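You operate a simulated robot arm through the tools that you are given. There is no shell and no other tool. Be economical: measure what you need, move in short steps, check, and stop when the job is done.

Carry out the task below with a simulated two-armed robot. There is one attempt and no reset: what you move stays moved.

## Task
Put the blue filter on the top of the small steel table away on the small wall shelf under the white cabinet. Put the bottle that says "rinse" from the top of the small steel table on the top of the long steel table and the bottle that says "soap" on the lower shelf of the long steel table. Take the open white bucket and leave it on the steel table. Stack the small carton labelled "ties" from the front of the steel counter on top of the small carton marked "clips". Fetch the white clip and set it on the bottom board of the narrow wire shelf. Open the sliding window, take the small grey bucket and put it in the floor of the big white cabinet and shut the window again. Do these in any order. Set down upright: bottle, open white bucket.
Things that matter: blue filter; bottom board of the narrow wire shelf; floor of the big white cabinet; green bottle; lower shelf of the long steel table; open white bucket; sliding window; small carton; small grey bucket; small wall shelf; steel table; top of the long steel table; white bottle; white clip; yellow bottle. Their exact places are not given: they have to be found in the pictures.

It is judged by the outcome, as a careful person would: the job done as asked, and still so three seconds after it is handed in. It fails if anything else is knocked over, pushed out of place, dropped, spilled or broken.

## Robot
Two 7-joint arms with two-finger grippers on one trunk, on a base that drives. Base frame: it is fixed to the floor where the robot stands at the start and does not move with it; the origin is under the middle of the robot, x ahead of it, y to its left, z up. Lengths are in m, angles in degrees, forces in N, time in s.
The left shoulder is at the start at [0.07, 0.139, 1.155], the right one opposite. With the tool pointing down near the work surface each hand reaches from about 0.1 to 0.34 m from the robot's upright axis, wherever it stands, measured 20 degrees to its own side. Places, roughly: blue filter (6x6x15 cm) [0.5, 0.2, 0.8]; bottom board of the narrow wire shelf [-1.2, 0.6, 0.2]; floor of the big white cabinet [2.8, -1.5, 0.9]; green bottle, white bottle, yellow bottle [0.5, 0.25, 0.75]; lower shelf of the long steel table [2.4, 0.3, 0.3]; open white bucket (35x31x37 cm) [9.2, -2.2, 0.1]; sliding window [2.8, -1.2, 1.1]; small carton [-0.75, -0.25, 1]; small grey bucket (22x19x15 cm) [-1.1, 1.3, 0.9]; small wall shelf (32x15 cm) [4.4, 2.28, 1.2]; steel table [7.5, -4, 0.9]; top of the long steel table [2.4, 0.3, 0.8]; white clip (17x4x3 cm) [-0.8, 2.2, 0.9]. Payload 3.43 kg a hand.
The tool frame of a hand sits at the grasp point between the pads (the TCP): z along the fingers, y along the line on which they close. The tips reach 0.03 m beyond it. Largest opening 0.104 m; the body of the gripper starts 0.057 m behind the TCP.
Orientation is that of the tool frame in the base frame, as [roll, pitch, yaw] about the fixed x, y, z axes, in that order (R = Rz(yaw) Ry(pitch) Rx(roll)). With the fingers straight down and closing along the base's y, the tool's x points along the base's -x, its y along +y and its z along -z.

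## Interface
- The arms move only by the tool nudge_tool. It takes "left_steps", "right_steps" or both (then of equal length, played together; a hand with none holds still); each is a list of rows, each an object (a shift or turn left out is 0, a gripper value left out holds the last) with "hand": the finger opening in m, from 0 to 0.104; "slide": the shift along the tool's x, y, z in m, a list of three; "dr": the turn, a rotation vector about the tool's x, y, z in degrees, a list of three. In form: [{"hand": hand, "slide": [x, y, z], "dr": [wx, wy, wz]}, ...]. A call has 1 to 10 rows; each row shifts and turns the commanded pose from where the row before left it, along the tool's axes as they then stand. Each row takes 0.2 s and may step no farther than 0.05 m and 8.6 degrees from the row before; otherwise, or with a gripper value out of range, the whole call is refused. A pose out of reach is approached as far as the arm can. The call stops where the force on the tool passes 40 N (or 10 N more than at its start, if that is more) or the arm is blocked; 0.2 s more then pass. The fingers move at their own pace (about 0.045 m/s each) and stop on an object; they squeeze with about 29 N. The grip force told is the motor's: it shows also when the fingers shut on nothing. Time passes only in rows, and 0.2 s behind the last, so rows that do not move let the fingers close. The reply holds the time, the measured pose of the TCP, the force on the tool along the base axes, the opening and the grip force, in the units named above and with some noise, with the torque about the TCP (base axes, N m) and any sound that the robot's microphone picked up.
- Cameras (640 x 400 px; columns grow to the right, rows downward): "scene" is now at [0.13, -0.0044, 1.3751]; the picture's right is [0.02, -1.00, -0.00], its down [-0.74, -0.01, -0.67] and it looks along [0.67, 0.01, -0.74] (base axes); focal length 214 px, centre (320, 200). "left" rides on the left gripper at [0.067, -0.018, -0.09] in its tool frame; the picture's right is [0.25, 0.97, 0.00], its down [-0.73, 0.19, -0.66] and it looks along [-0.64, 0.17, 0.75] (tool axes); focal length 218 px, centre (320, 200). "right" rides on the right gripper at [0.067, 0.018, -0.09] in its tool frame; the picture's right is [-0.25, 0.97, 0.00], its down [-0.73, -0.19, -0.66] and it looks along [-0.64, -0.17, 0.75] (tool axes); focal length 218 px, centre (320, 200).
- capture(camera): a new picture of that camera. No time passes.
- move_column(by): slides the trunk up (or, below 0, down) by that many m; the arms and the scene camera ride with it, the base frame stays. It gives what a move gives, with no picture.
- drive_base(legs): drives the robot by 1 to 6 legs, each [ahead, left, turn to the left] in m, m and degrees, along the robot's own axes; the way and the turn of a leg run together, so that a leg with both is an arc; at most 1.5 m and 180 degrees a leg. The arms and the cameras ride along, it lands a little off, and it stops where it bumps. It gives what a move gives.
- aim_head(pan, tilt): turns the head with the scene camera to pan (to the left, within 86 degrees either way) and tilt (down, from -29 to 69), counted from straight ahead of the robot. It gives what a move gives.
- locate(camera, pixels): for up to 12 pixels [column, row] of the newest picture of that camera ("zoom" is the newest enlarged one), the place [x, y, z] in the base frame of the surface seen there, good to about 0.002 m, but the place of the scene camera against the robot may be out by one fixed shift of up to 0.012 m in any direction. No time passes.
- enlarge(camera, box): a new picture of the part [left, top, right, bottom] of that camera's present view, enlarged. No time passes.
- sign_off(): hands the job in; it is judged then, once.

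Go step by step. Measure first, check grasps and placings, and put right what went wrong. The budget is 322 turns and 200 pictures, counting those below and the enlarged ones. Unless the task says otherwise, let go and move clear before handing in.

The tools are called after "Emit:" as name(argument=value, ...) on one line, values as JSON. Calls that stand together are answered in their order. nudge_tool: Moves the arms, as the interface text tells. Its arguments: {"type":"object","properties":{"left_steps":{"type":"array","items":{"type":"object","properties":{"hand":{"type":"number"},"slide":{"type":"array","items":{"type":"number"}},"dr":{"type":"array","items":{"type":"number"}}}}},"right_steps":{"type":"array","items":{"type":"object","properties":{"hand":{"type":"number"},"slide":{"type":"array","items":{"type":"number"}},"dr":{"type":"array","items":{"type":"number"}}}}}},"required":[]} The other tools are called the same way: move_column (by) slides the trunk up or down; drive_base (legs) drives the base; aim_head (pan, tilt) turns the head that bears the scene camera; capture (camera) takes a picture; locate (camera, pixels) gives the place of the surface under pixels of a picture; enlarge (camera, box) takes an enlarged picture of a part of a camera's view; sign_off () hands the job in.

At the start:

```text
time: 0.0
left_ee_pos: [0.4452, -0.0095, 1.2768]
left_tool_rot: [179.9, 0.0, -179.9]
left_force: [-0.3, -0.3, 0.4]
left_wrist_torque: [0.01, 0.0, 0.0]
left_finger_gap: 0.1043
left_grip_force: 0.1
right_ee_pos: [0.3431, -0.5102, 1.1994]
right_tool_rot: [-180.0, 0.0, 180.0]
right_force: [-0.7, 0.3, 0.4]
right_wrist_torque: [0.0, 0.01, 0.03]
right_finger_gap: 0.1039
right_grip_force: 0.0
trunk travel left (down, up): [-0.65, 0.29]
robot x, y, heading: [-0.0047, -0.0001, -0.1]
head pan, tilt: [1.0, 48.0]
```

scene: 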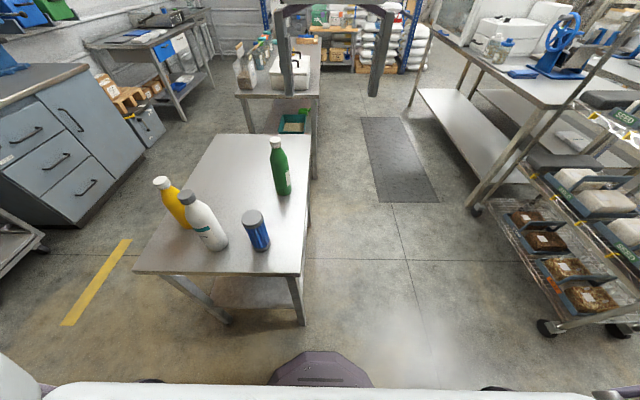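
right: 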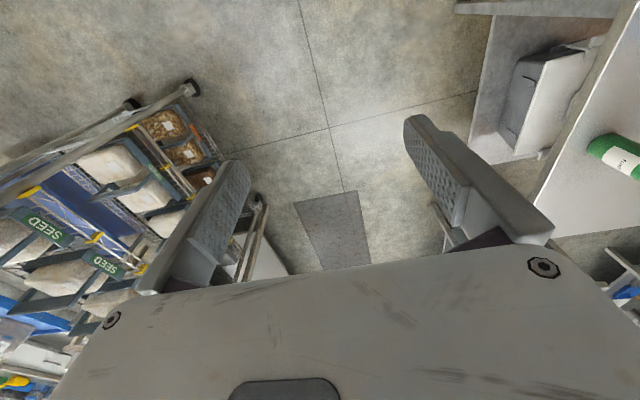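
left: 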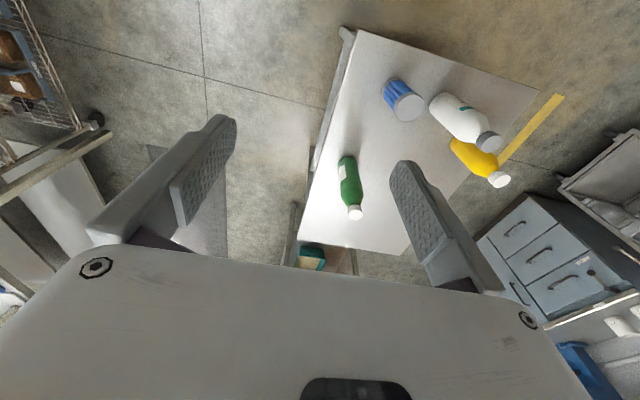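

The scene shows four items on the small steel table: yellow (175,200), white (205,220), green (280,165), blue filter (257,230). I'll read labels and measure.

Emit:
enlarge(camera="scene", box=[130, 120, 330, 280])

Emit:
locate(camera="scene", pixels=[[276, 141], [282, 192], [187, 197], [218, 246], [161, 183], [184, 226], [252, 217], [261, 249], [137, 272], [300, 274], [312, 138], [222, 136]])

Emit:
enlarge(camera="left", box=[320, 60, 540, 230])

```text
2.50 times, centred on (230, 200) of scene
```

zoom: 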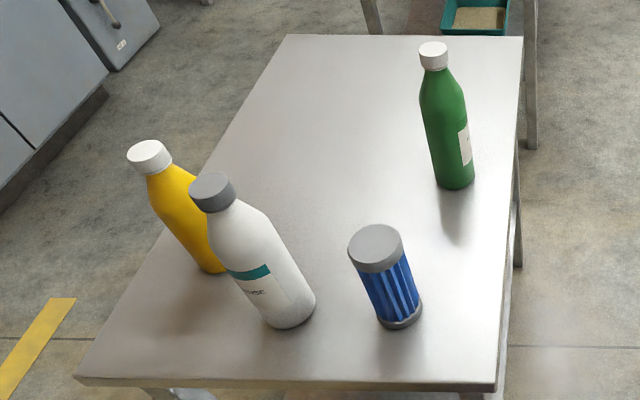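

```text
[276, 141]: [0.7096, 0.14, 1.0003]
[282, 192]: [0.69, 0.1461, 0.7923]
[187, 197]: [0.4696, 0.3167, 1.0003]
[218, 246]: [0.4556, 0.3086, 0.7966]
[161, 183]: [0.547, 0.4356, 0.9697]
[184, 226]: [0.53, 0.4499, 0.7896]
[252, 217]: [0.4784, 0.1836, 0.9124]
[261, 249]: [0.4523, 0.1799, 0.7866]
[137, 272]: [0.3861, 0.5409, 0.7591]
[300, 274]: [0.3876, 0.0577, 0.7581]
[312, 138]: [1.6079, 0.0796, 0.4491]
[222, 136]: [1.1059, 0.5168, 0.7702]
```

```text
2.35 times, centred on (430, 145) of left
```

zoom: 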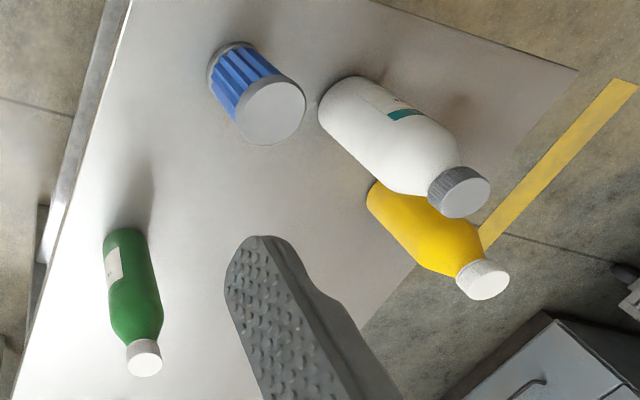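

Rinse appears to be the white one. Zoom closer at labels.

Emit:
enlarge(camera="scene", box=[190, 200, 230, 225])

Emit:
enlarge(camera="scene", box=[265, 155, 297, 175])

Emit:
aim_head(pan=0, tilt=15)

Emit:
capture(camera="scene")

```text
16.00 times, centred on (210, 212) of scene
```

zoom: 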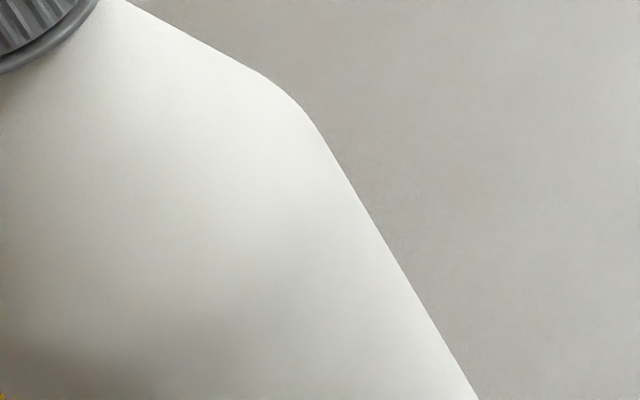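

```text
16.00 times, centred on (281, 165) of scene
```

zoom: 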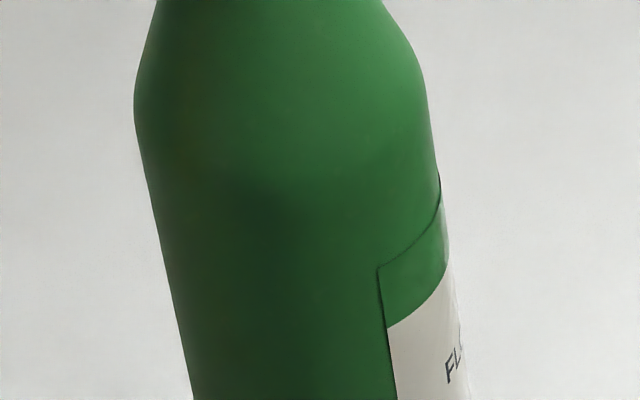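

```text
time: 1.0
left_ee_pos: [0.445, -0.0102, 1.276]
left_tool_rot: [-179.9, 0.0, -180.0]
left_force: [0.3, -0.1, 0.3]
left_wrist_torque: [-0.01, 0.01, 0.03]
left_finger_gap: 0.1042
left_grip_force: 0.1
right_ee_pos: [0.3437, -0.5114, 1.1989]
right_tool_rot: [179.9, 0.0, -180.0]
right_force: [0.8, -1.0, 1.1]
right_wrist_torque: [0.01, -0.02, -0.02]
right_finger_gap: 0.1039
right_grip_force: 0.0
trunk travel left (down, up): [-0.65, 0.29]
robot x, y, heading: [0.0008, -0.0003, -0.3]
head pan, tilt: [0.0, 15.0]
```

```text
192 pictures are left
```

scene: 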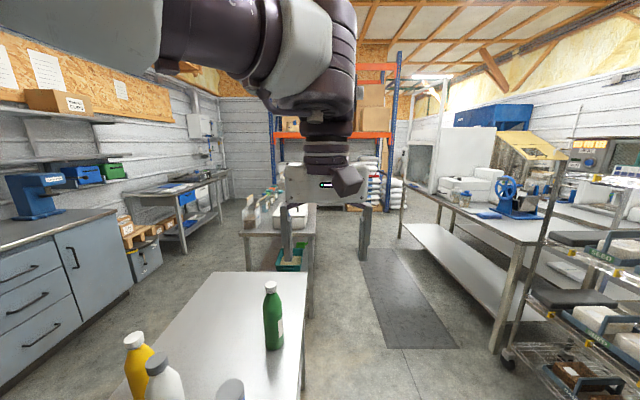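

Green's label begins "FL…", so yellow is probably soap; I'll confirm later. Now look around to both sides.

Emit:
aim_head(pan=86, tilt=25)

Emit:
capture(camera="scene")

Emit:
aim_head(pan=-86, tilt=25)

Emit:
capture(camera="scene")

```text
time: 2.6
left_ee_pos: [0.4449, -0.0088, 1.2768]
left_tool_rot: [180.0, 0.0, 180.0]
left_force: [0.0, -0.2, -0.2]
left_wrist_torque: [0.0, 0.01, -0.01]
left_finger_gap: 0.1041
left_grip_force: 0.0
right_ee_pos: [0.3433, -0.5102, 1.199]
right_tool_rot: [-179.9, 0.1, -180.0]
right_force: [0.0, -1.1, -0.4]
right_wrist_torque: [0.0, -0.02, 0.03]
right_finger_gap: 0.1039
right_grip_force: 0.2
trunk travel left (down, up): [-0.65, 0.29]
robot x, y, heading: [0.0, 0.0022, 0.4]
head pan, tilt: [85.9, 25.0]
```

```text
191 pictures are left
```

scene: 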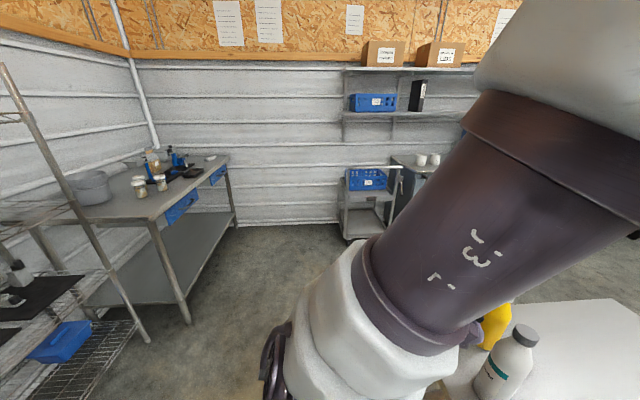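

```text
time: 5.2
left_ee_pos: [0.4451, -0.0088, 1.2762]
left_tool_rot: [179.9, 0.0, -180.0]
left_force: [0.0, 0.2, -0.2]
left_wrist_torque: [-0.01, -0.03, -0.02]
left_finger_gap: 0.1038
left_grip_force: 0.1
right_ee_pos: [0.3438, -0.5106, 1.1991]
right_tool_rot: [-179.9, -0.1, 180.0]
right_force: [-0.2, 0.5, -1.1]
right_wrist_torque: [0.0, -0.01, -0.01]
right_finger_gap: 0.104
right_grip_force: 0.0
trunk travel left (down, up): [-0.65, 0.29]
robot x, y, heading: [0.003, 0.0029, -0.2]
head pan, tilt: [-85.9, 25.0]
```

```text
190 pictures are left
```

scene: 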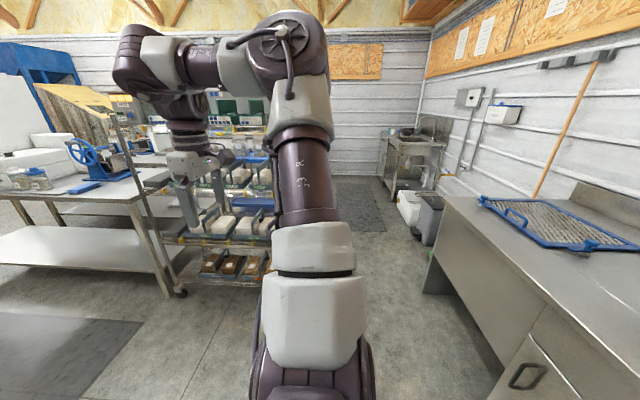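

Grey bucket and narrow wire rack are on the left; steel counter is behind right. Start with the white "rinse" bottle: shift base left a bit and pitch the left tool toward forward (30° below horizontal).

Emit:
drive_base(legs=[[-0.08, 0.17, 0]])

Emit:
nudge_tool(left_steps=[{"dr": [0, -8.5, 0], "slide": [0.04, 0.02, 0]}, {"dr": [0, -8.5, 0], "slide": [0.03, 0.02, 0]}, {"dr": [0, -8.5, 0], "slide": [0.02, 0.02, 0]}, {"dr": [0, -8.5, 0]}, {"dr": [0, -8.5, 0]}, {"dr": [0, -8.5, 0]}, {"dr": [0, -8.5, 0]}])

Emit:
aim_head(pan=15, tilt=45)

Emit:
capture(camera="scene")

Emit:
capture(camera="left")

```text
time: 6.7
left_ee_pos: [0.3675, 0.1612, 1.2747]
left_tool_rot: [179.9, -0.1, 179.8]
left_force: [0.5, -0.1, -0.3]
left_wrist_torque: [0.01, 0.03, -0.04]
left_finger_gap: 0.1039
left_grip_force: 0.2
right_ee_pos: [0.2638, -0.3403, 1.1973]
right_tool_rot: [179.9, -0.1, 179.7]
right_force: [-0.7, -0.1, -0.2]
right_wrist_torque: [0.01, 0.0, 0.01]
right_finger_gap: 0.1041
right_grip_force: 0.0
trunk travel left (down, up): [-0.65, 0.29]
robot x, y, heading: [-0.0788, 0.1784, -0.3]
head pan, tilt: [-85.9, 25.0]
```

```text
time: 8.3
left_ee_pos: [0.2848, 0.2276, 1.2619]
left_tool_rot: [-176.5, 57.7, -175.5]
left_force: [0.8, -0.9, 0.3]
left_wrist_torque: [-0.03, 0.01, 0.02]
left_finger_gap: 0.1041
left_grip_force: 0.0
right_ee_pos: [0.2641, -0.3391, 1.1985]
right_tool_rot: [180.0, 0.0, 179.7]
right_force: [1.0, 0.4, -0.5]
right_wrist_torque: [0.0, 0.07, -0.03]
right_finger_gap: 0.1038
right_grip_force: 0.0
trunk travel left (down, up): [-0.65, 0.29]
robot x, y, heading: [-0.0769, 0.1748, -0.1]
head pan, tilt: [-85.9, 25.0]
```

```text
time: 10.1
left_ee_pos: [0.2772, 0.2293, 1.2641]
left_tool_rot: [-179.1, 59.3, -179.3]
left_force: [-0.4, 0.3, -0.2]
left_wrist_torque: [0.0, -0.03, -0.02]
left_finger_gap: 0.1042
left_grip_force: 0.0
right_ee_pos: [0.2634, -0.3384, 1.1976]
right_tool_rot: [-179.8, 0.0, 179.8]
right_force: [-0.5, 1.7, 0.7]
right_wrist_torque: [0.0, 0.06, -0.05]
right_finger_gap: 0.1039
right_grip_force: 0.1
trunk travel left (down, up): [-0.65, 0.29]
robot x, y, heading: [-0.0792, 0.1759, -0.4]
head pan, tilt: [15.0, 45.0]
```

```text
189 pictures are left
```

scene: 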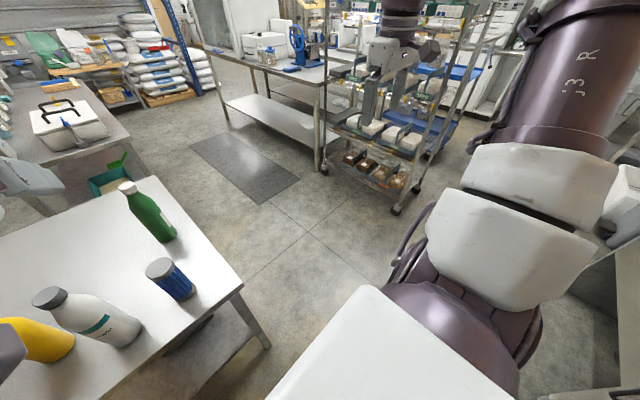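

```text
188 pictures are left
```

left: 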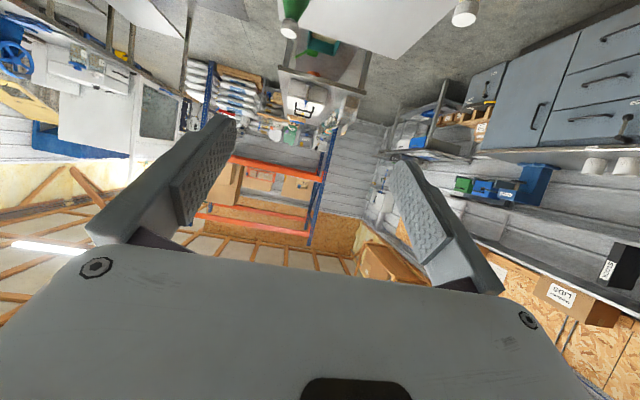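

The scene picture seems lagging the head; retake.

Emit:
capture(camera="scene")

Emit:
locate(camera="scene", pixels=[[320, 200]])

```text
187 pictures are left
```

scene: 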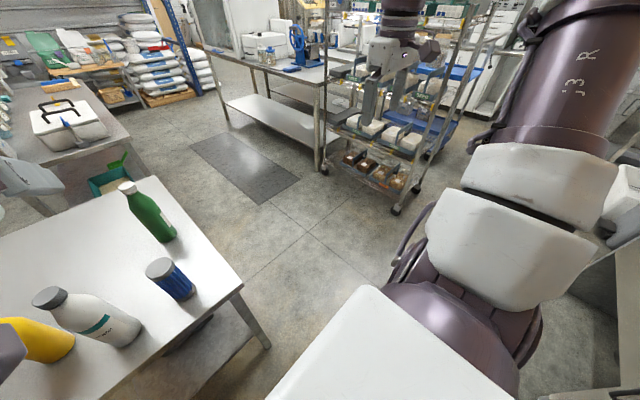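

```text
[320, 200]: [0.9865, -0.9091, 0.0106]
```

Emit:
aim_head(pan=15, tilt=45)

Emit:
capture(camera="scene")

Emit:
locate(camera="scene", pixels=[[320, 200]])

```text
time: 10.7
left_ee_pos: [0.2777, 0.2293, 1.2647]
left_tool_rot: [-179.0, 59.2, -179.0]
left_force: [-0.5, -0.9, -0.9]
left_wrist_torque: [0.03, -0.01, 0.04]
left_finger_gap: 0.1038
left_grip_force: 0.1
right_ee_pos: [0.2631, -0.3379, 1.1984]
right_tool_rot: [-180.0, 0.0, 179.8]
right_force: [-0.3, -0.4, 0.7]
right_wrist_torque: [0.02, 0.02, 0.06]
right_finger_gap: 0.1037
right_grip_force: 0.2
trunk travel left (down, up): [-0.65, 0.29]
robot x, y, heading: [-0.0771, 0.1736, -0.4]
head pan, tilt: [15.0, 45.0]
```

```text
186 pictures are left
```

scene: 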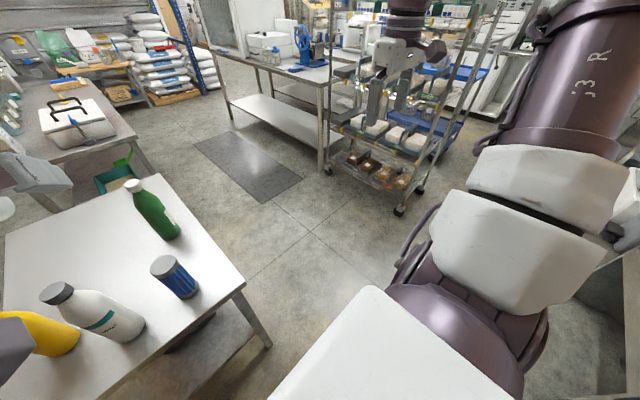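

```text
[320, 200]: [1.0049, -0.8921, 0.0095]
```

Emit:
aim_head(pan=40, tilt=45)

Emit:
capture(camera="scene")

Emit:
locate(camera="scene", pixels=[[320, 200]])

```text
time: 11.6
left_ee_pos: [0.2783, 0.2316, 1.2651]
left_tool_rot: [-178.8, 59.2, -178.9]
left_force: [0.1, -0.3, -0.2]
left_wrist_torque: [0.01, -0.01, 0.03]
left_finger_gap: 0.1039
left_grip_force: 0.0
right_ee_pos: [0.2641, -0.3385, 1.1991]
right_tool_rot: [180.0, -0.1, 179.8]
right_force: [-0.2, -0.1, 0.8]
right_wrist_torque: [0.03, 0.02, 0.03]
right_finger_gap: 0.1042
right_grip_force: 0.0
trunk travel left (down, up): [-0.65, 0.29]
robot x, y, heading: [-0.0806, 0.1709, -0.3]
head pan, tilt: [40.0, 45.0]
```

```text
185 pictures are left
```

scene: 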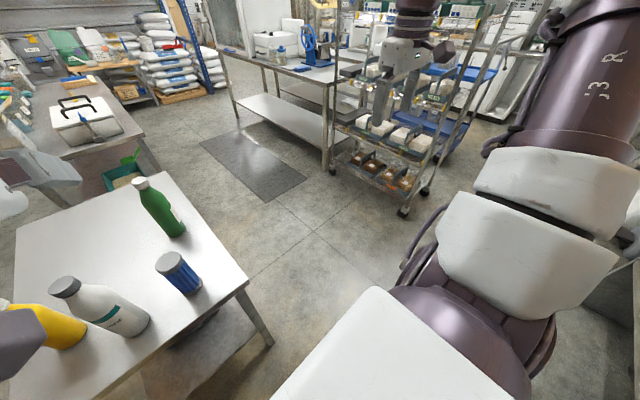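

```text
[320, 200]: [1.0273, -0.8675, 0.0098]
```

The head seems blocked by the raised left arm (white piece at left edge). Lower the left hand.

Emit:
nudge_tool(left_steps=[{"slide": [0.035, 0, 0.02]}, {"slide": [0.035, 0, 0.02]}, {"slide": [0.035, 0, 0.02]}, {"slide": [0.035, 0, 0.02]}])

Emit:
aim_head(pan=15, tilt=45)

Emit:
capture(camera="scene")

Emit:
locate(camera="scene", pixels=[[320, 200]])

```text
time: 12.6
left_ee_pos: [0.2897, 0.1911, 1.2051]
left_tool_rot: [178.9, 59.5, 178.7]
left_force: [-0.3, -0.3, -0.7]
left_wrist_torque: [0.03, 0.03, 0.03]
left_finger_gap: 0.104
left_grip_force: 0.1
left hand out of reach, approached as far as the arm can: row 1, 2, 3, 4
right_ee_pos: [0.263, -0.3403, 1.1974]
right_tool_rot: [179.9, 0.0, 179.8]
right_force: [0.1, -0.1, -0.3]
right_wrist_torque: [0.0, -0.01, 0.01]
right_finger_gap: 0.1039
right_grip_force: 0.1
trunk travel left (down, up): [-0.65, 0.29]
robot x, y, heading: [-0.0738, 0.1747, 0.0]
head pan, tilt: [40.0, 45.0]
```

```text
time: 13.5
left_ee_pos: [0.2918, 0.1917, 1.2045]
left_tool_rot: [179.1, 59.4, 178.9]
left_force: [1.2, 0.3, 0.2]
left_wrist_torque: [-0.01, -0.04, -0.02]
left_finger_gap: 0.1041
left_grip_force: 0.0
right_ee_pos: [0.264, -0.339, 1.1986]
right_tool_rot: [180.0, 0.1, 179.9]
right_force: [0.7, 0.4, -0.2]
right_wrist_torque: [-0.03, -0.01, 0.03]
right_finger_gap: 0.104
right_grip_force: 0.2
trunk travel left (down, up): [-0.65, 0.29]
robot x, y, heading: [-0.0797, 0.1741, -0.5]
head pan, tilt: [15.0, 45.0]
```

```text
184 pictures are left
```

scene: 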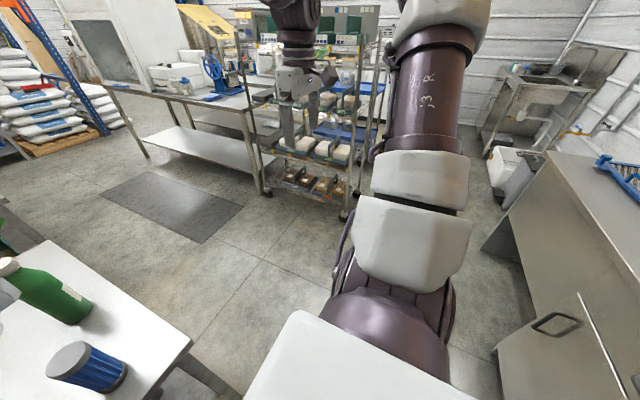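

```text
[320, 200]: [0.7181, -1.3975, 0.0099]
```

Left arm too folded; extend forward.

Emit:
nudge_tool(left_steps=[{"slide": [-0.02, 0, 0.035]}, {"slide": [-0.02, 0, 0.035]}, {"slide": [-0.02, 0, 0.035]}, {"slide": [-0.02, 0, 0.035]}])

Emit:
aim_head(pan=15, tilt=45)

Emit:
capture(camera="scene")

```text
time: 14.5
left_ee_pos: [0.4553, 0.1882, 1.2022]
left_tool_rot: [179.9, 59.3, 179.8]
left_force: [1.2, -0.2, 0.1]
left_wrist_torque: [0.0, 0.01, -0.01]
left_finger_gap: 0.104
left_grip_force: 0.1
right_ee_pos: [0.2664, -0.3402, 1.1976]
right_tool_rot: [180.0, -0.3, 179.8]
right_force: [0.5, -0.1, -1.3]
right_wrist_torque: [-0.04, 0.06, 0.01]
right_finger_gap: 0.104
right_grip_force: 0.0
trunk travel left (down, up): [-0.65, 0.29]
robot x, y, heading: [-0.0773, 0.1713, -0.3]
head pan, tilt: [15.0, 45.0]
```

```text
time: 15.1
left_ee_pos: [0.4526, 0.1879, 1.2024]
left_tool_rot: [180.0, 59.4, 179.8]
left_force: [-0.1, 0.4, -0.8]
left_wrist_torque: [0.0, 0.02, -0.03]
left_finger_gap: 0.1043
left_grip_force: 0.0
right_ee_pos: [0.2649, -0.3375, 1.1988]
right_tool_rot: [180.0, 0.0, 179.8]
right_force: [0.5, 0.7, -0.2]
right_wrist_torque: [0.03, 0.0, 0.0]
right_finger_gap: 0.1042
right_grip_force: 0.0
trunk travel left (down, up): [-0.65, 0.29]
robot x, y, heading: [-0.0752, 0.1729, -0.2]
head pan, tilt: [15.0, 45.0]
```

```text
183 pictures are left
```

scene: 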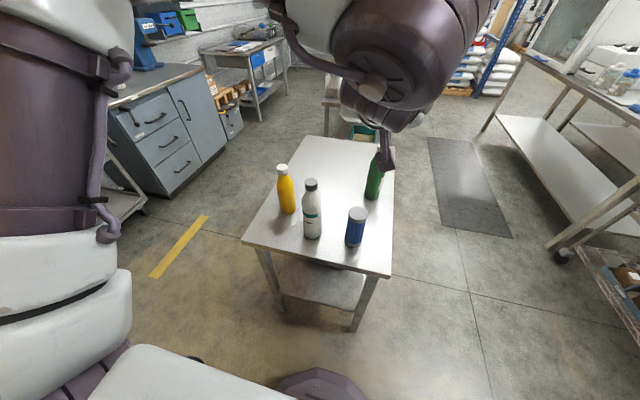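

Head is free. Measure bottles and check the yellow label.

Emit:
enlarge(camera="scene", box=[240, 140, 400, 260])

Emit:
locate(camera="scene", pixels=[[311, 181], [312, 200], [304, 225], [312, 225], [319, 225], [312, 238], [282, 167], [286, 200], [288, 212], [355, 210], [355, 243], [374, 195]])

```text
3.33 times, centred on (320, 200) of scene
```

zoom: 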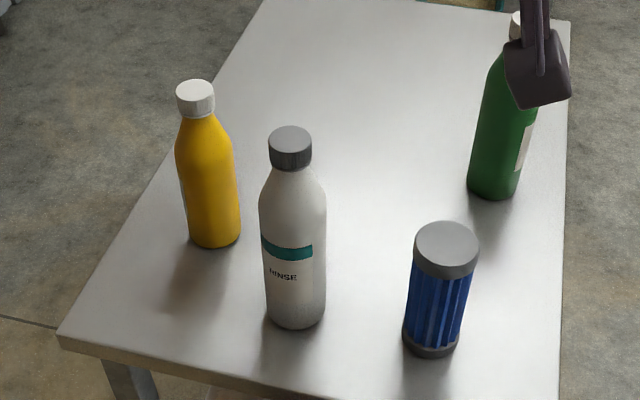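

```text
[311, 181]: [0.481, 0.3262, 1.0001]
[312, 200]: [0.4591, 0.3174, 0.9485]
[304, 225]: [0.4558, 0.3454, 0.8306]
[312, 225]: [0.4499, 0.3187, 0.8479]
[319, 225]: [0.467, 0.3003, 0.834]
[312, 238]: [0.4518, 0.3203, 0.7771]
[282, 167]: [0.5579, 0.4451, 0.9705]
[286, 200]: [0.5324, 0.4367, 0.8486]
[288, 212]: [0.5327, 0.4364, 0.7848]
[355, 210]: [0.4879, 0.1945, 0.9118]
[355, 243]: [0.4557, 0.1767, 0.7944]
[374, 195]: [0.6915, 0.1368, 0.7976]
```

Label reads RINSE. Align the left hand over the white bottle at y 0.32.

Emit:
nudge_tool(left_steps=[{"slide": [0, 0.044, 0.01]}, {"slide": [0, 0.044, 0.01]}, {"slide": [0, 0.044, 0]}, {"slide": [0.04, 0, 0.023]}, {"slide": [0.04, 0, 0.023]}])

Emit:
capture(camera="left")

Emit:
capture(camera="scene")

```text
time: 16.3
left_ee_pos: [0.474, 0.3192, 1.0992]
left_tool_rot: [-180.0, 59.3, 179.9]
left_force: [1.1, 0.7, 0.4]
left_wrist_torque: [-0.02, 0.01, 0.01]
left_finger_gap: 0.1042
left_grip_force: 0.1
left hand out of reach, approached as far as the arm can: row 3
right_ee_pos: [0.2671, -0.3387, 1.1982]
right_tool_rot: [180.0, -0.2, 179.9]
right_force: [0.6, -0.1, -0.2]
right_wrist_torque: [-0.04, 0.05, 0.01]
right_finger_gap: 0.104
right_grip_force: 0.1
trunk travel left (down, up): [-0.65, 0.29]
robot x, y, heading: [-0.0813, 0.173, 0.0]
head pan, tilt: [15.0, 45.0]
```

```text
181 pictures are left
```

left: 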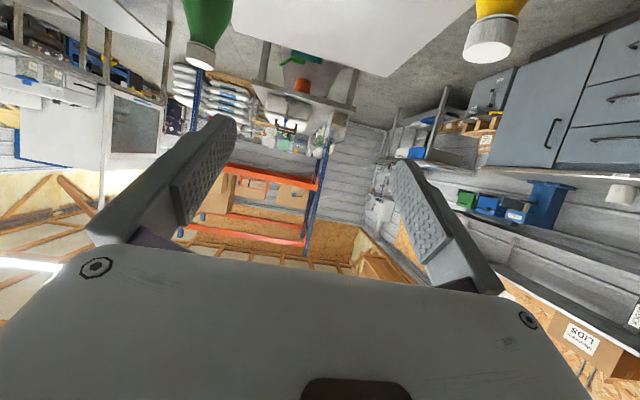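

```text
180 pictures are left
```

scene: 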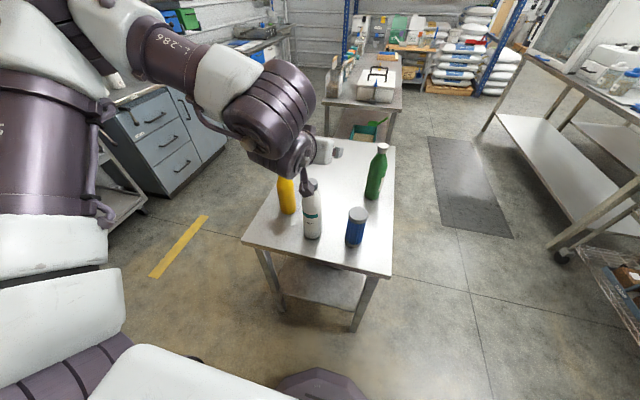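

Descend partway and check.

Emit:
nudge_tool(left_steps=[{"slide": [0.04, 0, 0.023]}, {"slide": [0.04, 0, 0.023]}, {"slide": [0.04, 0, 0.023]}])

Emit:
enlarge(camera="scene", box=[240, 140, 400, 260])

Emit:
capture(camera="left")

```text
time: 17.1
left_ee_pos: [0.4695, 0.3176, 0.9628]
left_tool_rot: [179.9, 59.5, 179.8]
left_force: [0.7, 0.2, -0.4]
left_wrist_torque: [-0.01, 0.01, -0.02]
left_finger_gap: 0.104
left_grip_force: 0.0
right_ee_pos: [0.263, -0.339, 1.1978]
right_tool_rot: [180.0, 0.0, 179.8]
right_force: [0.3, -0.1, 0.2]
right_wrist_torque: [0.01, -0.01, 0.03]
right_finger_gap: 0.1038
right_grip_force: 0.0
trunk travel left (down, up): [-0.65, 0.29]
robot x, y, heading: [-0.0823, 0.1728, -0.1]
head pan, tilt: [15.0, 45.0]
```

```text
3.33 times, centred on (320, 200) of scene
```

zoom: 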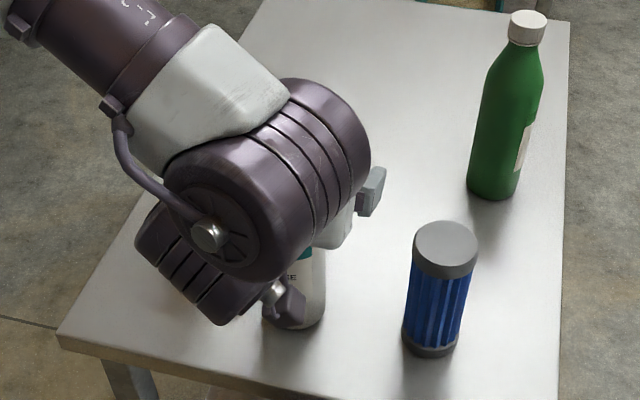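

```text
178 pictures are left
```

left: 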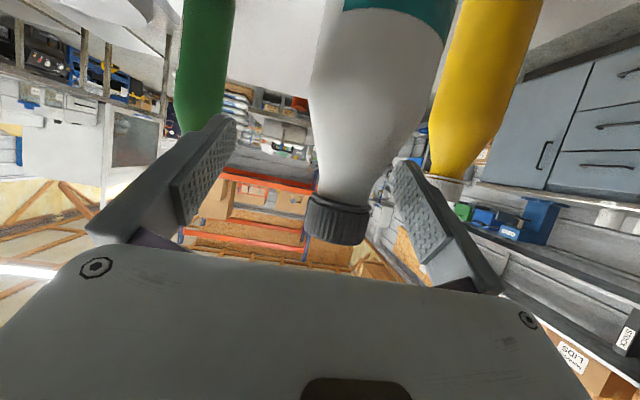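

Cap sits between the fingers. Descend 9 cm and close.

Emit:
nudge_tool(left_steps=[{"slide": [0.039, 0, 0.0225]}, {"slide": [0.039, 0.002, 0.0225]}, {"hand": 0.06}, {"hand": 0.0}, {"hand": 0.0}, {"hand": 0.0}, {"hand": 0.0}, {"hand": 0.0}])

Emit:
capture(camera="left")

```text
time: 18.9
left_ee_pos: [0.4686, 0.3203, 0.8733]
left_tool_rot: [179.9, 59.4, 179.7]
left_force: [0.2, 0.4, 0.3]
left_wrist_torque: [0.03, 0.04, -0.01]
left_finger_gap: 0.0616
left_grip_force: 29.3
right_ee_pos: [0.2642, -0.3386, 1.2002]
right_tool_rot: [-180.0, -0.1, 179.8]
right_force: [-0.7, 0.3, -0.2]
right_wrist_torque: [0.0, -0.05, 0.03]
right_finger_gap: 0.1041
right_grip_force: 0.0
trunk travel left (down, up): [-0.65, 0.29]
robot x, y, heading: [-0.0813, 0.176, -0.6]
head pan, tilt: [15.0, 45.0]
```

```text
177 pictures are left
```

left: 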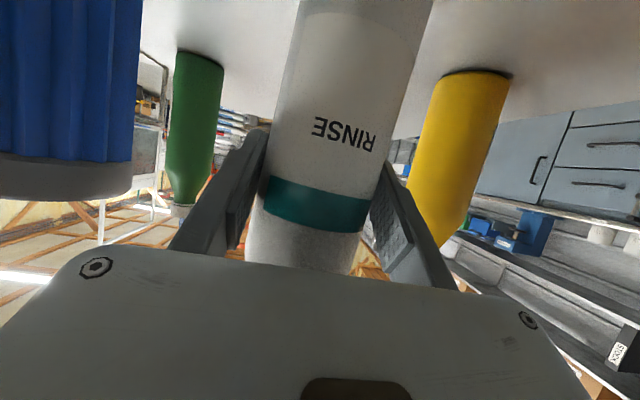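

Rinse bottle held (gap 0.0616). Lift it clear, then shift the base left for the right arm to take yellow.

Emit:
nudge_tool(left_steps=[{"slide": [-0.039, 0, -0.0225]}, {"slide": [-0.039, 0, -0.0225]}, {"slide": [-0.039, 0, -0.0225]}, {"slide": [-0.039, 0, -0.0225]}, {"slide": [-0.039, 0, -0.0225]}, {"slide": [-0.039, 0, -0.0225]}, {"slide": [-0.02, 0, -0.012]}])

Emit:
drive_base(legs=[[0, 0.3, 0]])

Emit:
capture(camera="scene")

```text
time: 20.5
left_ee_pos: [0.4697, 0.3197, 1.1685]
left_tool_rot: [179.8, 59.4, 179.7]
left_force: [-1.1, 0.4, -4.1]
left_wrist_torque: [0.05, 0.02, -0.02]
left_finger_gap: 0.0607
left_grip_force: 29.2
right_ee_pos: [0.2635, -0.3394, 1.1978]
right_tool_rot: [-179.9, 0.0, 179.7]
right_force: [-0.2, 0.1, 0.4]
right_wrist_torque: [0.01, 0.02, 0.02]
right_finger_gap: 0.104
right_grip_force: 0.0
trunk travel left (down, up): [-0.65, 0.29]
robot x, y, heading: [-0.0802, 0.1728, -0.2]
head pan, tilt: [15.0, 45.0]
```

```text
time: 22.5
left_ee_pos: [0.4717, 0.6141, 1.167]
left_tool_rot: [179.7, 59.3, 179.6]
left_force: [-0.5, 0.2, -4.6]
left_wrist_torque: [0.02, 0.06, -0.01]
left_finger_gap: 0.0606
left_grip_force: 28.9
right_ee_pos: [0.2644, -0.043, 1.1978]
right_tool_rot: [179.9, 0.0, 179.8]
right_force: [0.0, -0.6, -0.5]
right_wrist_torque: [0.02, -0.01, -0.02]
right_finger_gap: 0.1041
right_grip_force: 0.0
trunk travel left (down, up): [-0.65, 0.29]
robot x, y, heading: [-0.0759, 0.4716, -0.3]
head pan, tilt: [15.0, 45.0]
```

```text
176 pictures are left
```

scene: 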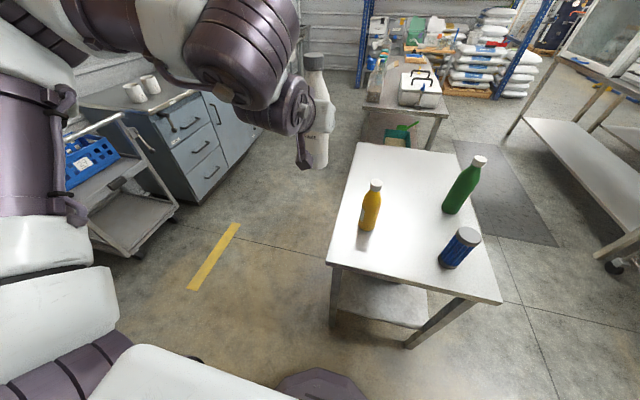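

Shift a bit more left, and pitch the right tool forward too.

Emit:
drive_base(legs=[[0, 0.09, 0]])

Emit:
nudge_tool(right_steps=[{"slide": [-0.05, 0.03, 0]}, {"slide": [-0.05, 0.03, 0]}, {"slide": [-0.05, 0.03, 0]}, {"dr": [0, -8.5, 0]}, {"dr": [0, -8.5, 0]}, {"dr": [0, -8.5, 0]}, {"dr": [0, -8.5, 0]}, {"dr": [0, -8.5, 0]}, {"dr": [0, -8.5, 0]}, {"dr": [0, -8.5, 0]}])

Emit:
capture(camera="scene")

```text
time: 23.6
left_ee_pos: [0.4726, 0.7039, 1.1679]
left_tool_rot: [179.7, 59.3, 179.4]
left_force: [0.0, 0.0, -5.3]
left_wrist_torque: [-0.01, 0.06, 0.0]
left_finger_gap: 0.0606
left_grip_force: 29.2
right_ee_pos: [0.2639, 0.0461, 1.1979]
right_tool_rot: [179.7, 0.0, 179.7]
right_force: [0.6, -0.4, 0.4]
right_wrist_torque: [0.0, 0.01, 0.0]
right_finger_gap: 0.104
right_grip_force: 0.1
trunk travel left (down, up): [-0.65, 0.29]
robot x, y, heading: [-0.0777, 0.561, -0.3]
head pan, tilt: [15.0, 45.0]
```

```text
refused: row 1 steps farther than a row can; nothing moved
```

```text
175 pictures are left
```

scene: 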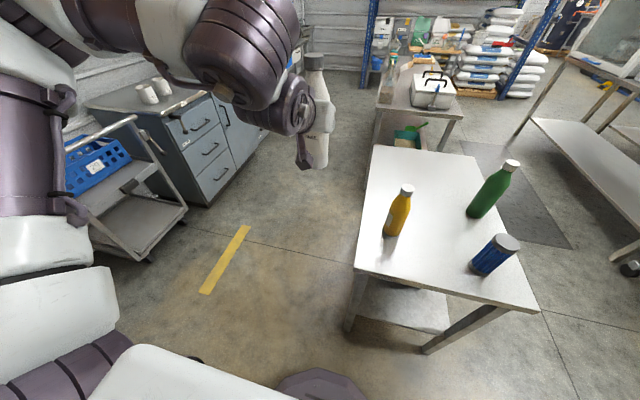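

Emit:
nudge_tool(right_steps=[{"slide": [-0.04, 0.028, 0]}, {"slide": [-0.04, 0.028, 0]}, {"slide": [-0.04, 0.028, 0]}, {"slide": [-0.04, 0.028, 0], "dr": [0, -8.5, 0]}, {"dr": [0, -8.5, 0]}, {"dr": [0, -8.5, 0]}, {"dr": [0, -8.5, 0]}, {"dr": [0, -8.5, 0]}, {"dr": [0, -8.5, 0]}, {"dr": [0, -8.5, 0]}])

Emit:
capture(camera="scene")

Emit:
locate(camera="scene", pixels=[[406, 188], [395, 225], [488, 260], [320, 75]])

```text
time: 25.8
left_ee_pos: [0.4703, 0.7058, 1.1683]
left_tool_rot: [179.8, 59.3, 179.5]
left_force: [0.3, -0.8, -4.4]
left_wrist_torque: [-0.02, 0.05, 0.07]
left_finger_gap: 0.0609
left_grip_force: 29.4
right_ee_pos: [0.4182, 0.1589, 1.1871]
right_tool_rot: [179.6, 59.7, 179.4]
right_force: [-0.4, -0.1, -0.7]
right_wrist_torque: [0.01, 0.02, 0.03]
right_finger_gap: 0.1042
right_grip_force: 0.1
right hand out of reach, approached as far as the arm can: row 3
trunk travel left (down, up): [-0.65, 0.29]
robot x, y, heading: [-0.0784, 0.5627, -0.2]
head pan, tilt: [15.0, 45.0]
```

```text
174 pictures are left
```

scene: 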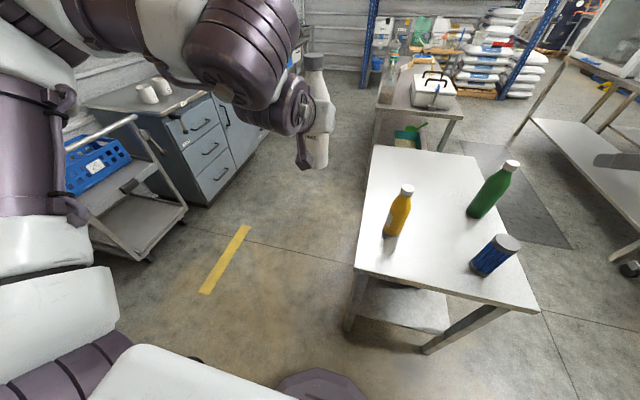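

```text
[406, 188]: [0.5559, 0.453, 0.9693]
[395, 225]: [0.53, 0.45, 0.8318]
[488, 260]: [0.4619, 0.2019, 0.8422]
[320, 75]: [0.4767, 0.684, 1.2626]
```

Emit:
nudge_tool(right_steps=[{"slide": [-0.011, 0.042, 0.019]}, {"slide": [-0.011, 0.042, 0.019]}, {"slide": [-0.011, 0.042, 0.019]}, {"slide": [-0.011, 0.042, 0.019]}, {"slide": [-0.011, 0.042, 0.019]}, {"slide": [-0.011, 0.042, 0.019]}, {"slide": [0, 0.036, 0]}, {"slide": [0.039, 0, 0.0225]}])

Emit:
capture(camera="scene")

Emit:
capture(camera="right")

```text
time: 27.6
left_ee_pos: [0.4728, 0.7063, 1.1667]
left_tool_rot: [179.9, 59.4, 179.6]
left_force: [-0.8, 0.0, -4.2]
left_wrist_torque: [0.01, 0.05, -0.01]
left_finger_gap: 0.0609
left_grip_force: 28.9
right_ee_pos: [0.5438, 0.3995, 1.1364]
right_tool_rot: [179.8, 59.4, 179.4]
right_force: [0.4, 0.2, 0.3]
right_wrist_torque: [-0.03, 0.04, -0.01]
right_finger_gap: 0.1038
right_grip_force: 0.1
right hand out of reach, approached as far as the arm can: row 6, 7
trunk travel left (down, up): [-0.65, 0.29]
robot x, y, heading: [-0.079, 0.5614, -0.4]
head pan, tilt: [15.0, 45.0]
```

```text
173 pictures are left
```

scene: 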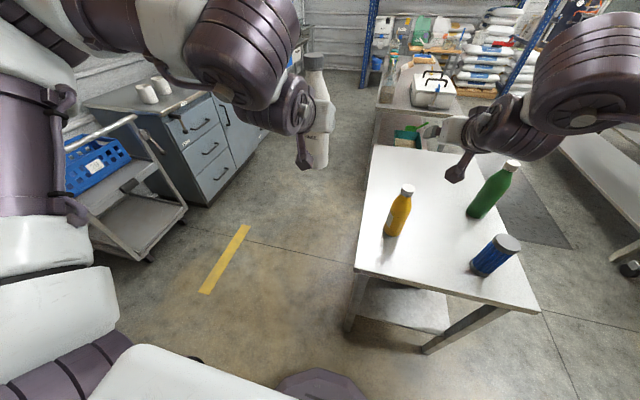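

```text
172 pictures are left
```

right: 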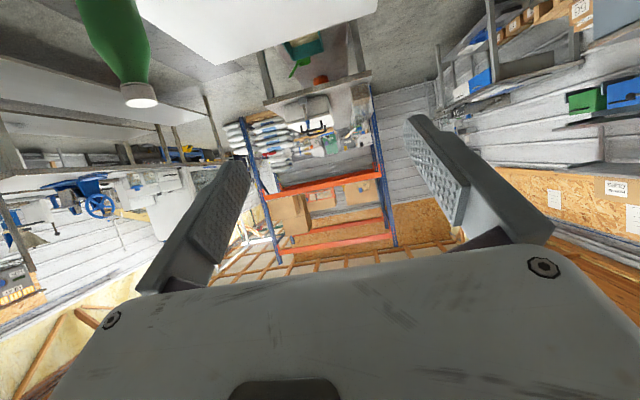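

Use the base to close the gap: ahead 0.06, left 0.045.

Emit:
drive_base(legs=[[0.06, 0.045, 0]])

Emit:
nudge_tool(right_steps=[{"slide": [0.039, 0, 0.0225]}])

Emit:
capture(camera="scene")

Emit:
capture(camera="right")

```text
time: 28.7
left_ee_pos: [0.5304, 0.7471, 1.169]
left_tool_rot: [180.0, 59.7, 179.4]
left_force: [-0.4, 0.0, -5.0]
left_wrist_torque: [0.03, 0.06, -0.01]
left_finger_gap: 0.0608
left_grip_force: 28.8
right_ee_pos: [0.6001, 0.4423, 1.1379]
right_tool_rot: [179.8, 59.6, 179.3]
right_force: [0.5, -0.1, 0.0]
right_wrist_torque: [0.03, 0.02, 0.02]
right_finger_gap: 0.1041
right_grip_force: 0.1
trunk travel left (down, up): [-0.65, 0.29]
robot x, y, heading: [-0.0168, 0.6026, -0.6]
head pan, tilt: [15.0, 45.0]
```

```text
time: 29.1
left_ee_pos: [0.5321, 0.7469, 1.1679]
left_tool_rot: [179.8, 59.4, 179.3]
left_force: [0.1, -1.0, -4.2]
left_wrist_torque: [-0.02, 0.02, 0.02]
left_finger_gap: 0.0613
left_grip_force: 29.8
right_ee_pos: [0.6031, 0.4412, 1.0912]
right_tool_rot: [179.8, 59.6, 179.2]
right_force: [0.3, -0.4, 0.7]
right_wrist_torque: [0.05, -0.01, 0.01]
right_finger_gap: 0.104
right_grip_force: 0.1
trunk travel left (down, up): [-0.65, 0.29]
robot x, y, heading: [-0.0173, 0.6059, -0.4]
head pan, tilt: [15.0, 45.0]
```

```text
171 pictures are left
```

scene: 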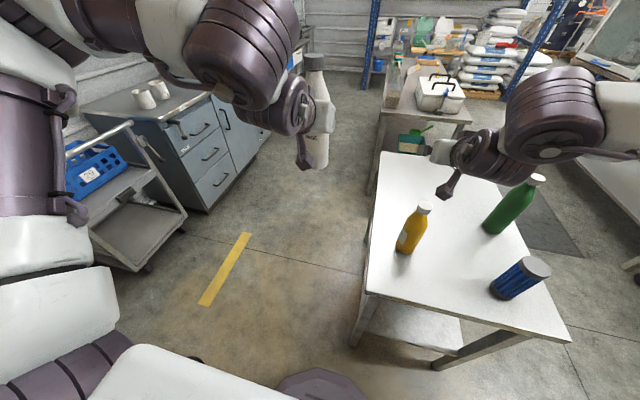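

```text
170 pictures are left
```

right: 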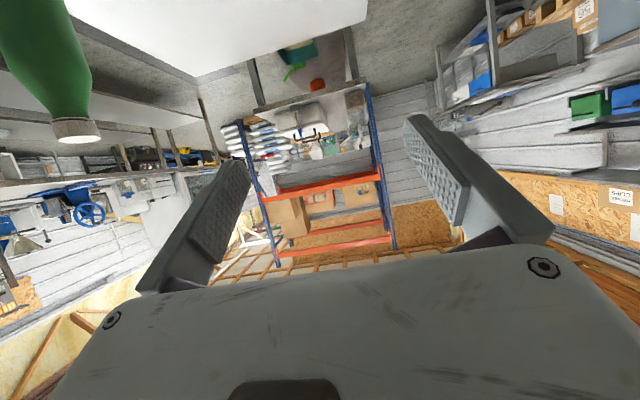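

Read the yellow label and refine its position before descending.

Emit:
enlarge(camera="scene", box=[390, 195, 440, 260])

Emit:
locate(camera="scene", pixels=[[424, 205], [412, 232], [396, 232], [428, 232], [408, 250]])

```text
6.15 times, centred on (415, 228) of scene
```

zoom: 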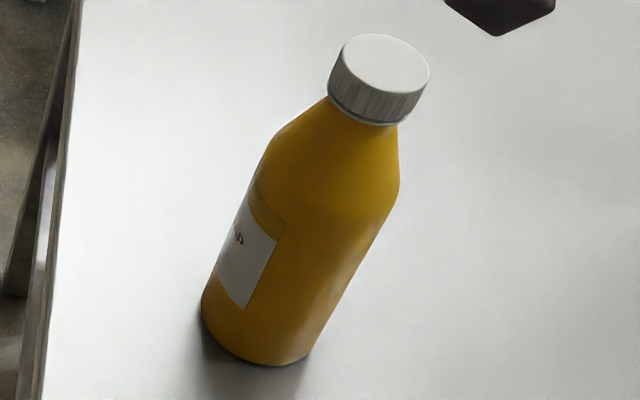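

```text
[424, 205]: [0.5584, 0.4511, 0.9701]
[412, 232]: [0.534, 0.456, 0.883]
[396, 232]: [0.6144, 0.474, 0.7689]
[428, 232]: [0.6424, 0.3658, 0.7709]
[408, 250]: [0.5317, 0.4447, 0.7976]
```

Label ends in "…P" – soap. Align and descend partway.

Emit:
nudge_tool(right_steps=[{"slide": [0.022, 0.004, -0.0385]}, {"slide": [0.039, 0, 0.0225]}, {"slide": [0.039, 0, 0.0225]}, {"slide": [0.039, 0, 0.0225]}])

Emit:
capture(camera="scene")

Emit:
capture(camera="right")

```text
time: 30.1
left_ee_pos: [0.5303, 0.7484, 1.1681]
left_tool_rot: [179.9, 59.4, 179.4]
left_force: [0.3, -0.8, -4.6]
left_wrist_torque: [0.01, 0.06, 0.0]
left_finger_gap: 0.061
left_grip_force: 29.4
right_ee_pos: [0.5892, 0.4172, 0.9776]
right_tool_rot: [179.5, 59.6, 179.3]
right_force: [-0.1, 0.2, -0.6]
right_wrist_torque: [-0.03, -0.06, 0.02]
right_finger_gap: 0.1039
right_grip_force: 0.0
right hand out of reach, approached as far as the arm can: row 1, 3, 4
trunk travel left (down, up): [-0.65, 0.29]
robot x, y, heading: [-0.019, 0.609, -0.2]
head pan, tilt: [15.0, 45.0]
```

```text
168 pictures are left
```

scene: 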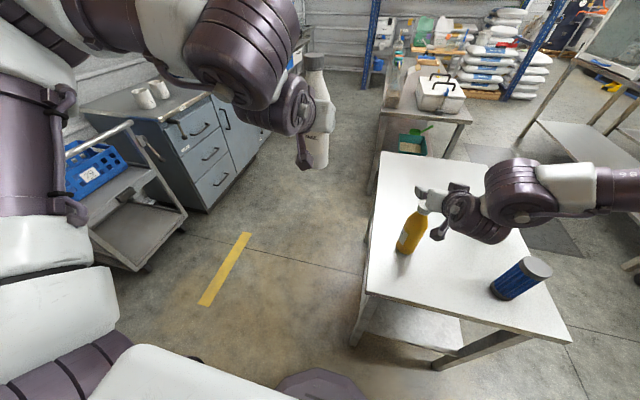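

```text
167 pictures are left
```

right: 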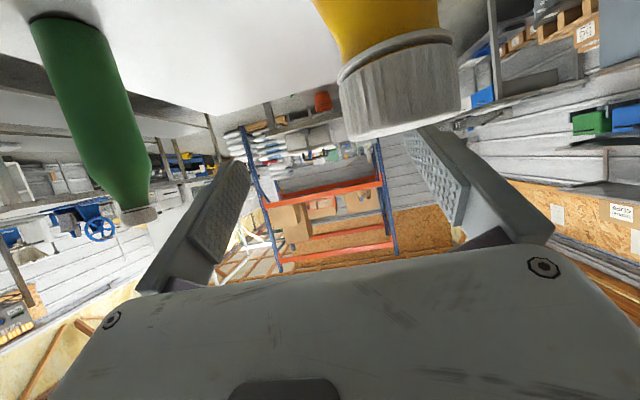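

Inward reach is limited; raise, shift base left/back, and realign.

Emit:
nudge_tool(right_steps=[{"slide": [-0.039, 0, -0.0225]}, {"slide": [-0.039, 0, -0.0225]}])

Emit:
drive_base(legs=[[-0.035, 0.04, 0]])

Emit:
nudge_tool(right_steps=[{"slide": [0, 0, 0]}])

```text
time: 30.7
left_ee_pos: [0.531, 0.7492, 1.1674]
left_tool_rot: [179.9, 59.5, 179.5]
left_force: [0.0, 0.4, -5.0]
left_wrist_torque: [-0.01, 0.03, 0.0]
left_finger_gap: 0.061
left_grip_force: 29.3
right_ee_pos: [0.5885, 0.4144, 1.0698]
right_tool_rot: [-180.0, 59.6, 179.6]
right_force: [0.3, -0.1, 0.3]
right_wrist_torque: [0.01, 0.03, 0.0]
right_finger_gap: 0.1041
right_grip_force: 0.1
trunk travel left (down, up): [-0.65, 0.29]
robot x, y, heading: [-0.0182, 0.6059, -0.6]
head pan, tilt: [15.0, 45.0]
```

```text
time: 31.6
left_ee_pos: [0.4994, 0.7847, 1.1654]
left_tool_rot: [179.7, 59.2, 179.1]
left_force: [0.3, -0.1, -3.7]
left_wrist_torque: [0.02, 0.03, 0.04]
left_finger_gap: 0.061
left_grip_force: 28.9
right_ee_pos: [0.5575, 0.4497, 1.0673]
right_tool_rot: [179.6, 59.3, 179.3]
right_force: [0.4, 0.2, -0.1]
right_wrist_torque: [0.0, 0.01, 0.02]
right_finger_gap: 0.104
right_grip_force: 0.1
trunk travel left (down, up): [-0.65, 0.29]
robot x, y, heading: [-0.0503, 0.6476, -0.5]
head pan, tilt: [15.0, 45.0]
```

```text
time: 32.0
left_ee_pos: [0.4991, 0.7845, 1.1654]
left_tool_rot: [179.8, 59.3, 179.2]
left_force: [0.8, -1.0, -5.1]
left_wrist_torque: [-0.01, 0.05, 0.0]
left_finger_gap: 0.0606
left_grip_force: 29.3
right_ee_pos: [0.5558, 0.4505, 1.068]
right_tool_rot: [179.7, 59.4, 179.3]
right_force: [0.7, -0.5, 0.0]
right_wrist_torque: [0.0, 0.01, 0.02]
right_finger_gap: 0.1039
right_grip_force: 0.0
trunk travel left (down, up): [-0.65, 0.29]
robot x, y, heading: [-0.0516, 0.6487, -0.5]
head pan, tilt: [15.0, 45.0]
```

Aligned at (0.556,0.450). Descend in small steps.

Emit:
nudge_tool(right_steps=[{"slide": [0.039, 0, 0.0225]}, {"slide": [0.035, 0, 0.02]}])

Emit:
capture(camera="right")

Emit:
capture(camera="scene")

```text
time: 32.6
left_ee_pos: [0.4991, 0.7854, 1.1671]
left_tool_rot: [179.9, 59.2, 179.3]
left_force: [-0.1, 0.6, -4.8]
left_wrist_torque: [-0.01, 0.02, 0.0]
left_finger_gap: 0.0609
left_grip_force: 29.4
right_ee_pos: [0.5563, 0.4501, 0.983]
right_tool_rot: [179.7, 59.4, 179.3]
right_force: [-0.4, -0.6, -0.4]
right_wrist_torque: [-0.01, -0.01, 0.0]
right_finger_gap: 0.104
right_grip_force: 0.1
trunk travel left (down, up): [-0.65, 0.29]
robot x, y, heading: [-0.0534, 0.6415, -0.5]
head pan, tilt: [15.0, 45.0]
```

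```text
166 pictures are left
```

right: 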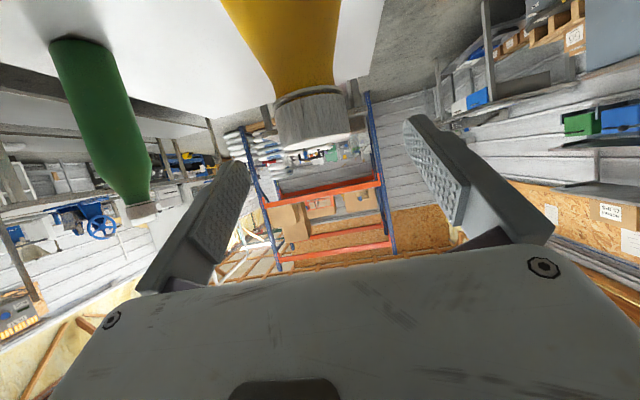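

```text
165 pictures are left
```

scene: 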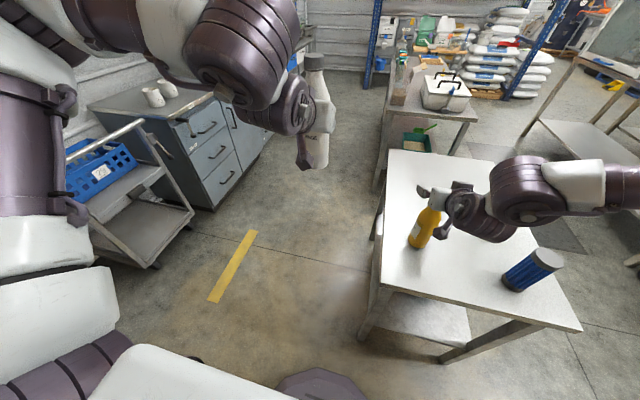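

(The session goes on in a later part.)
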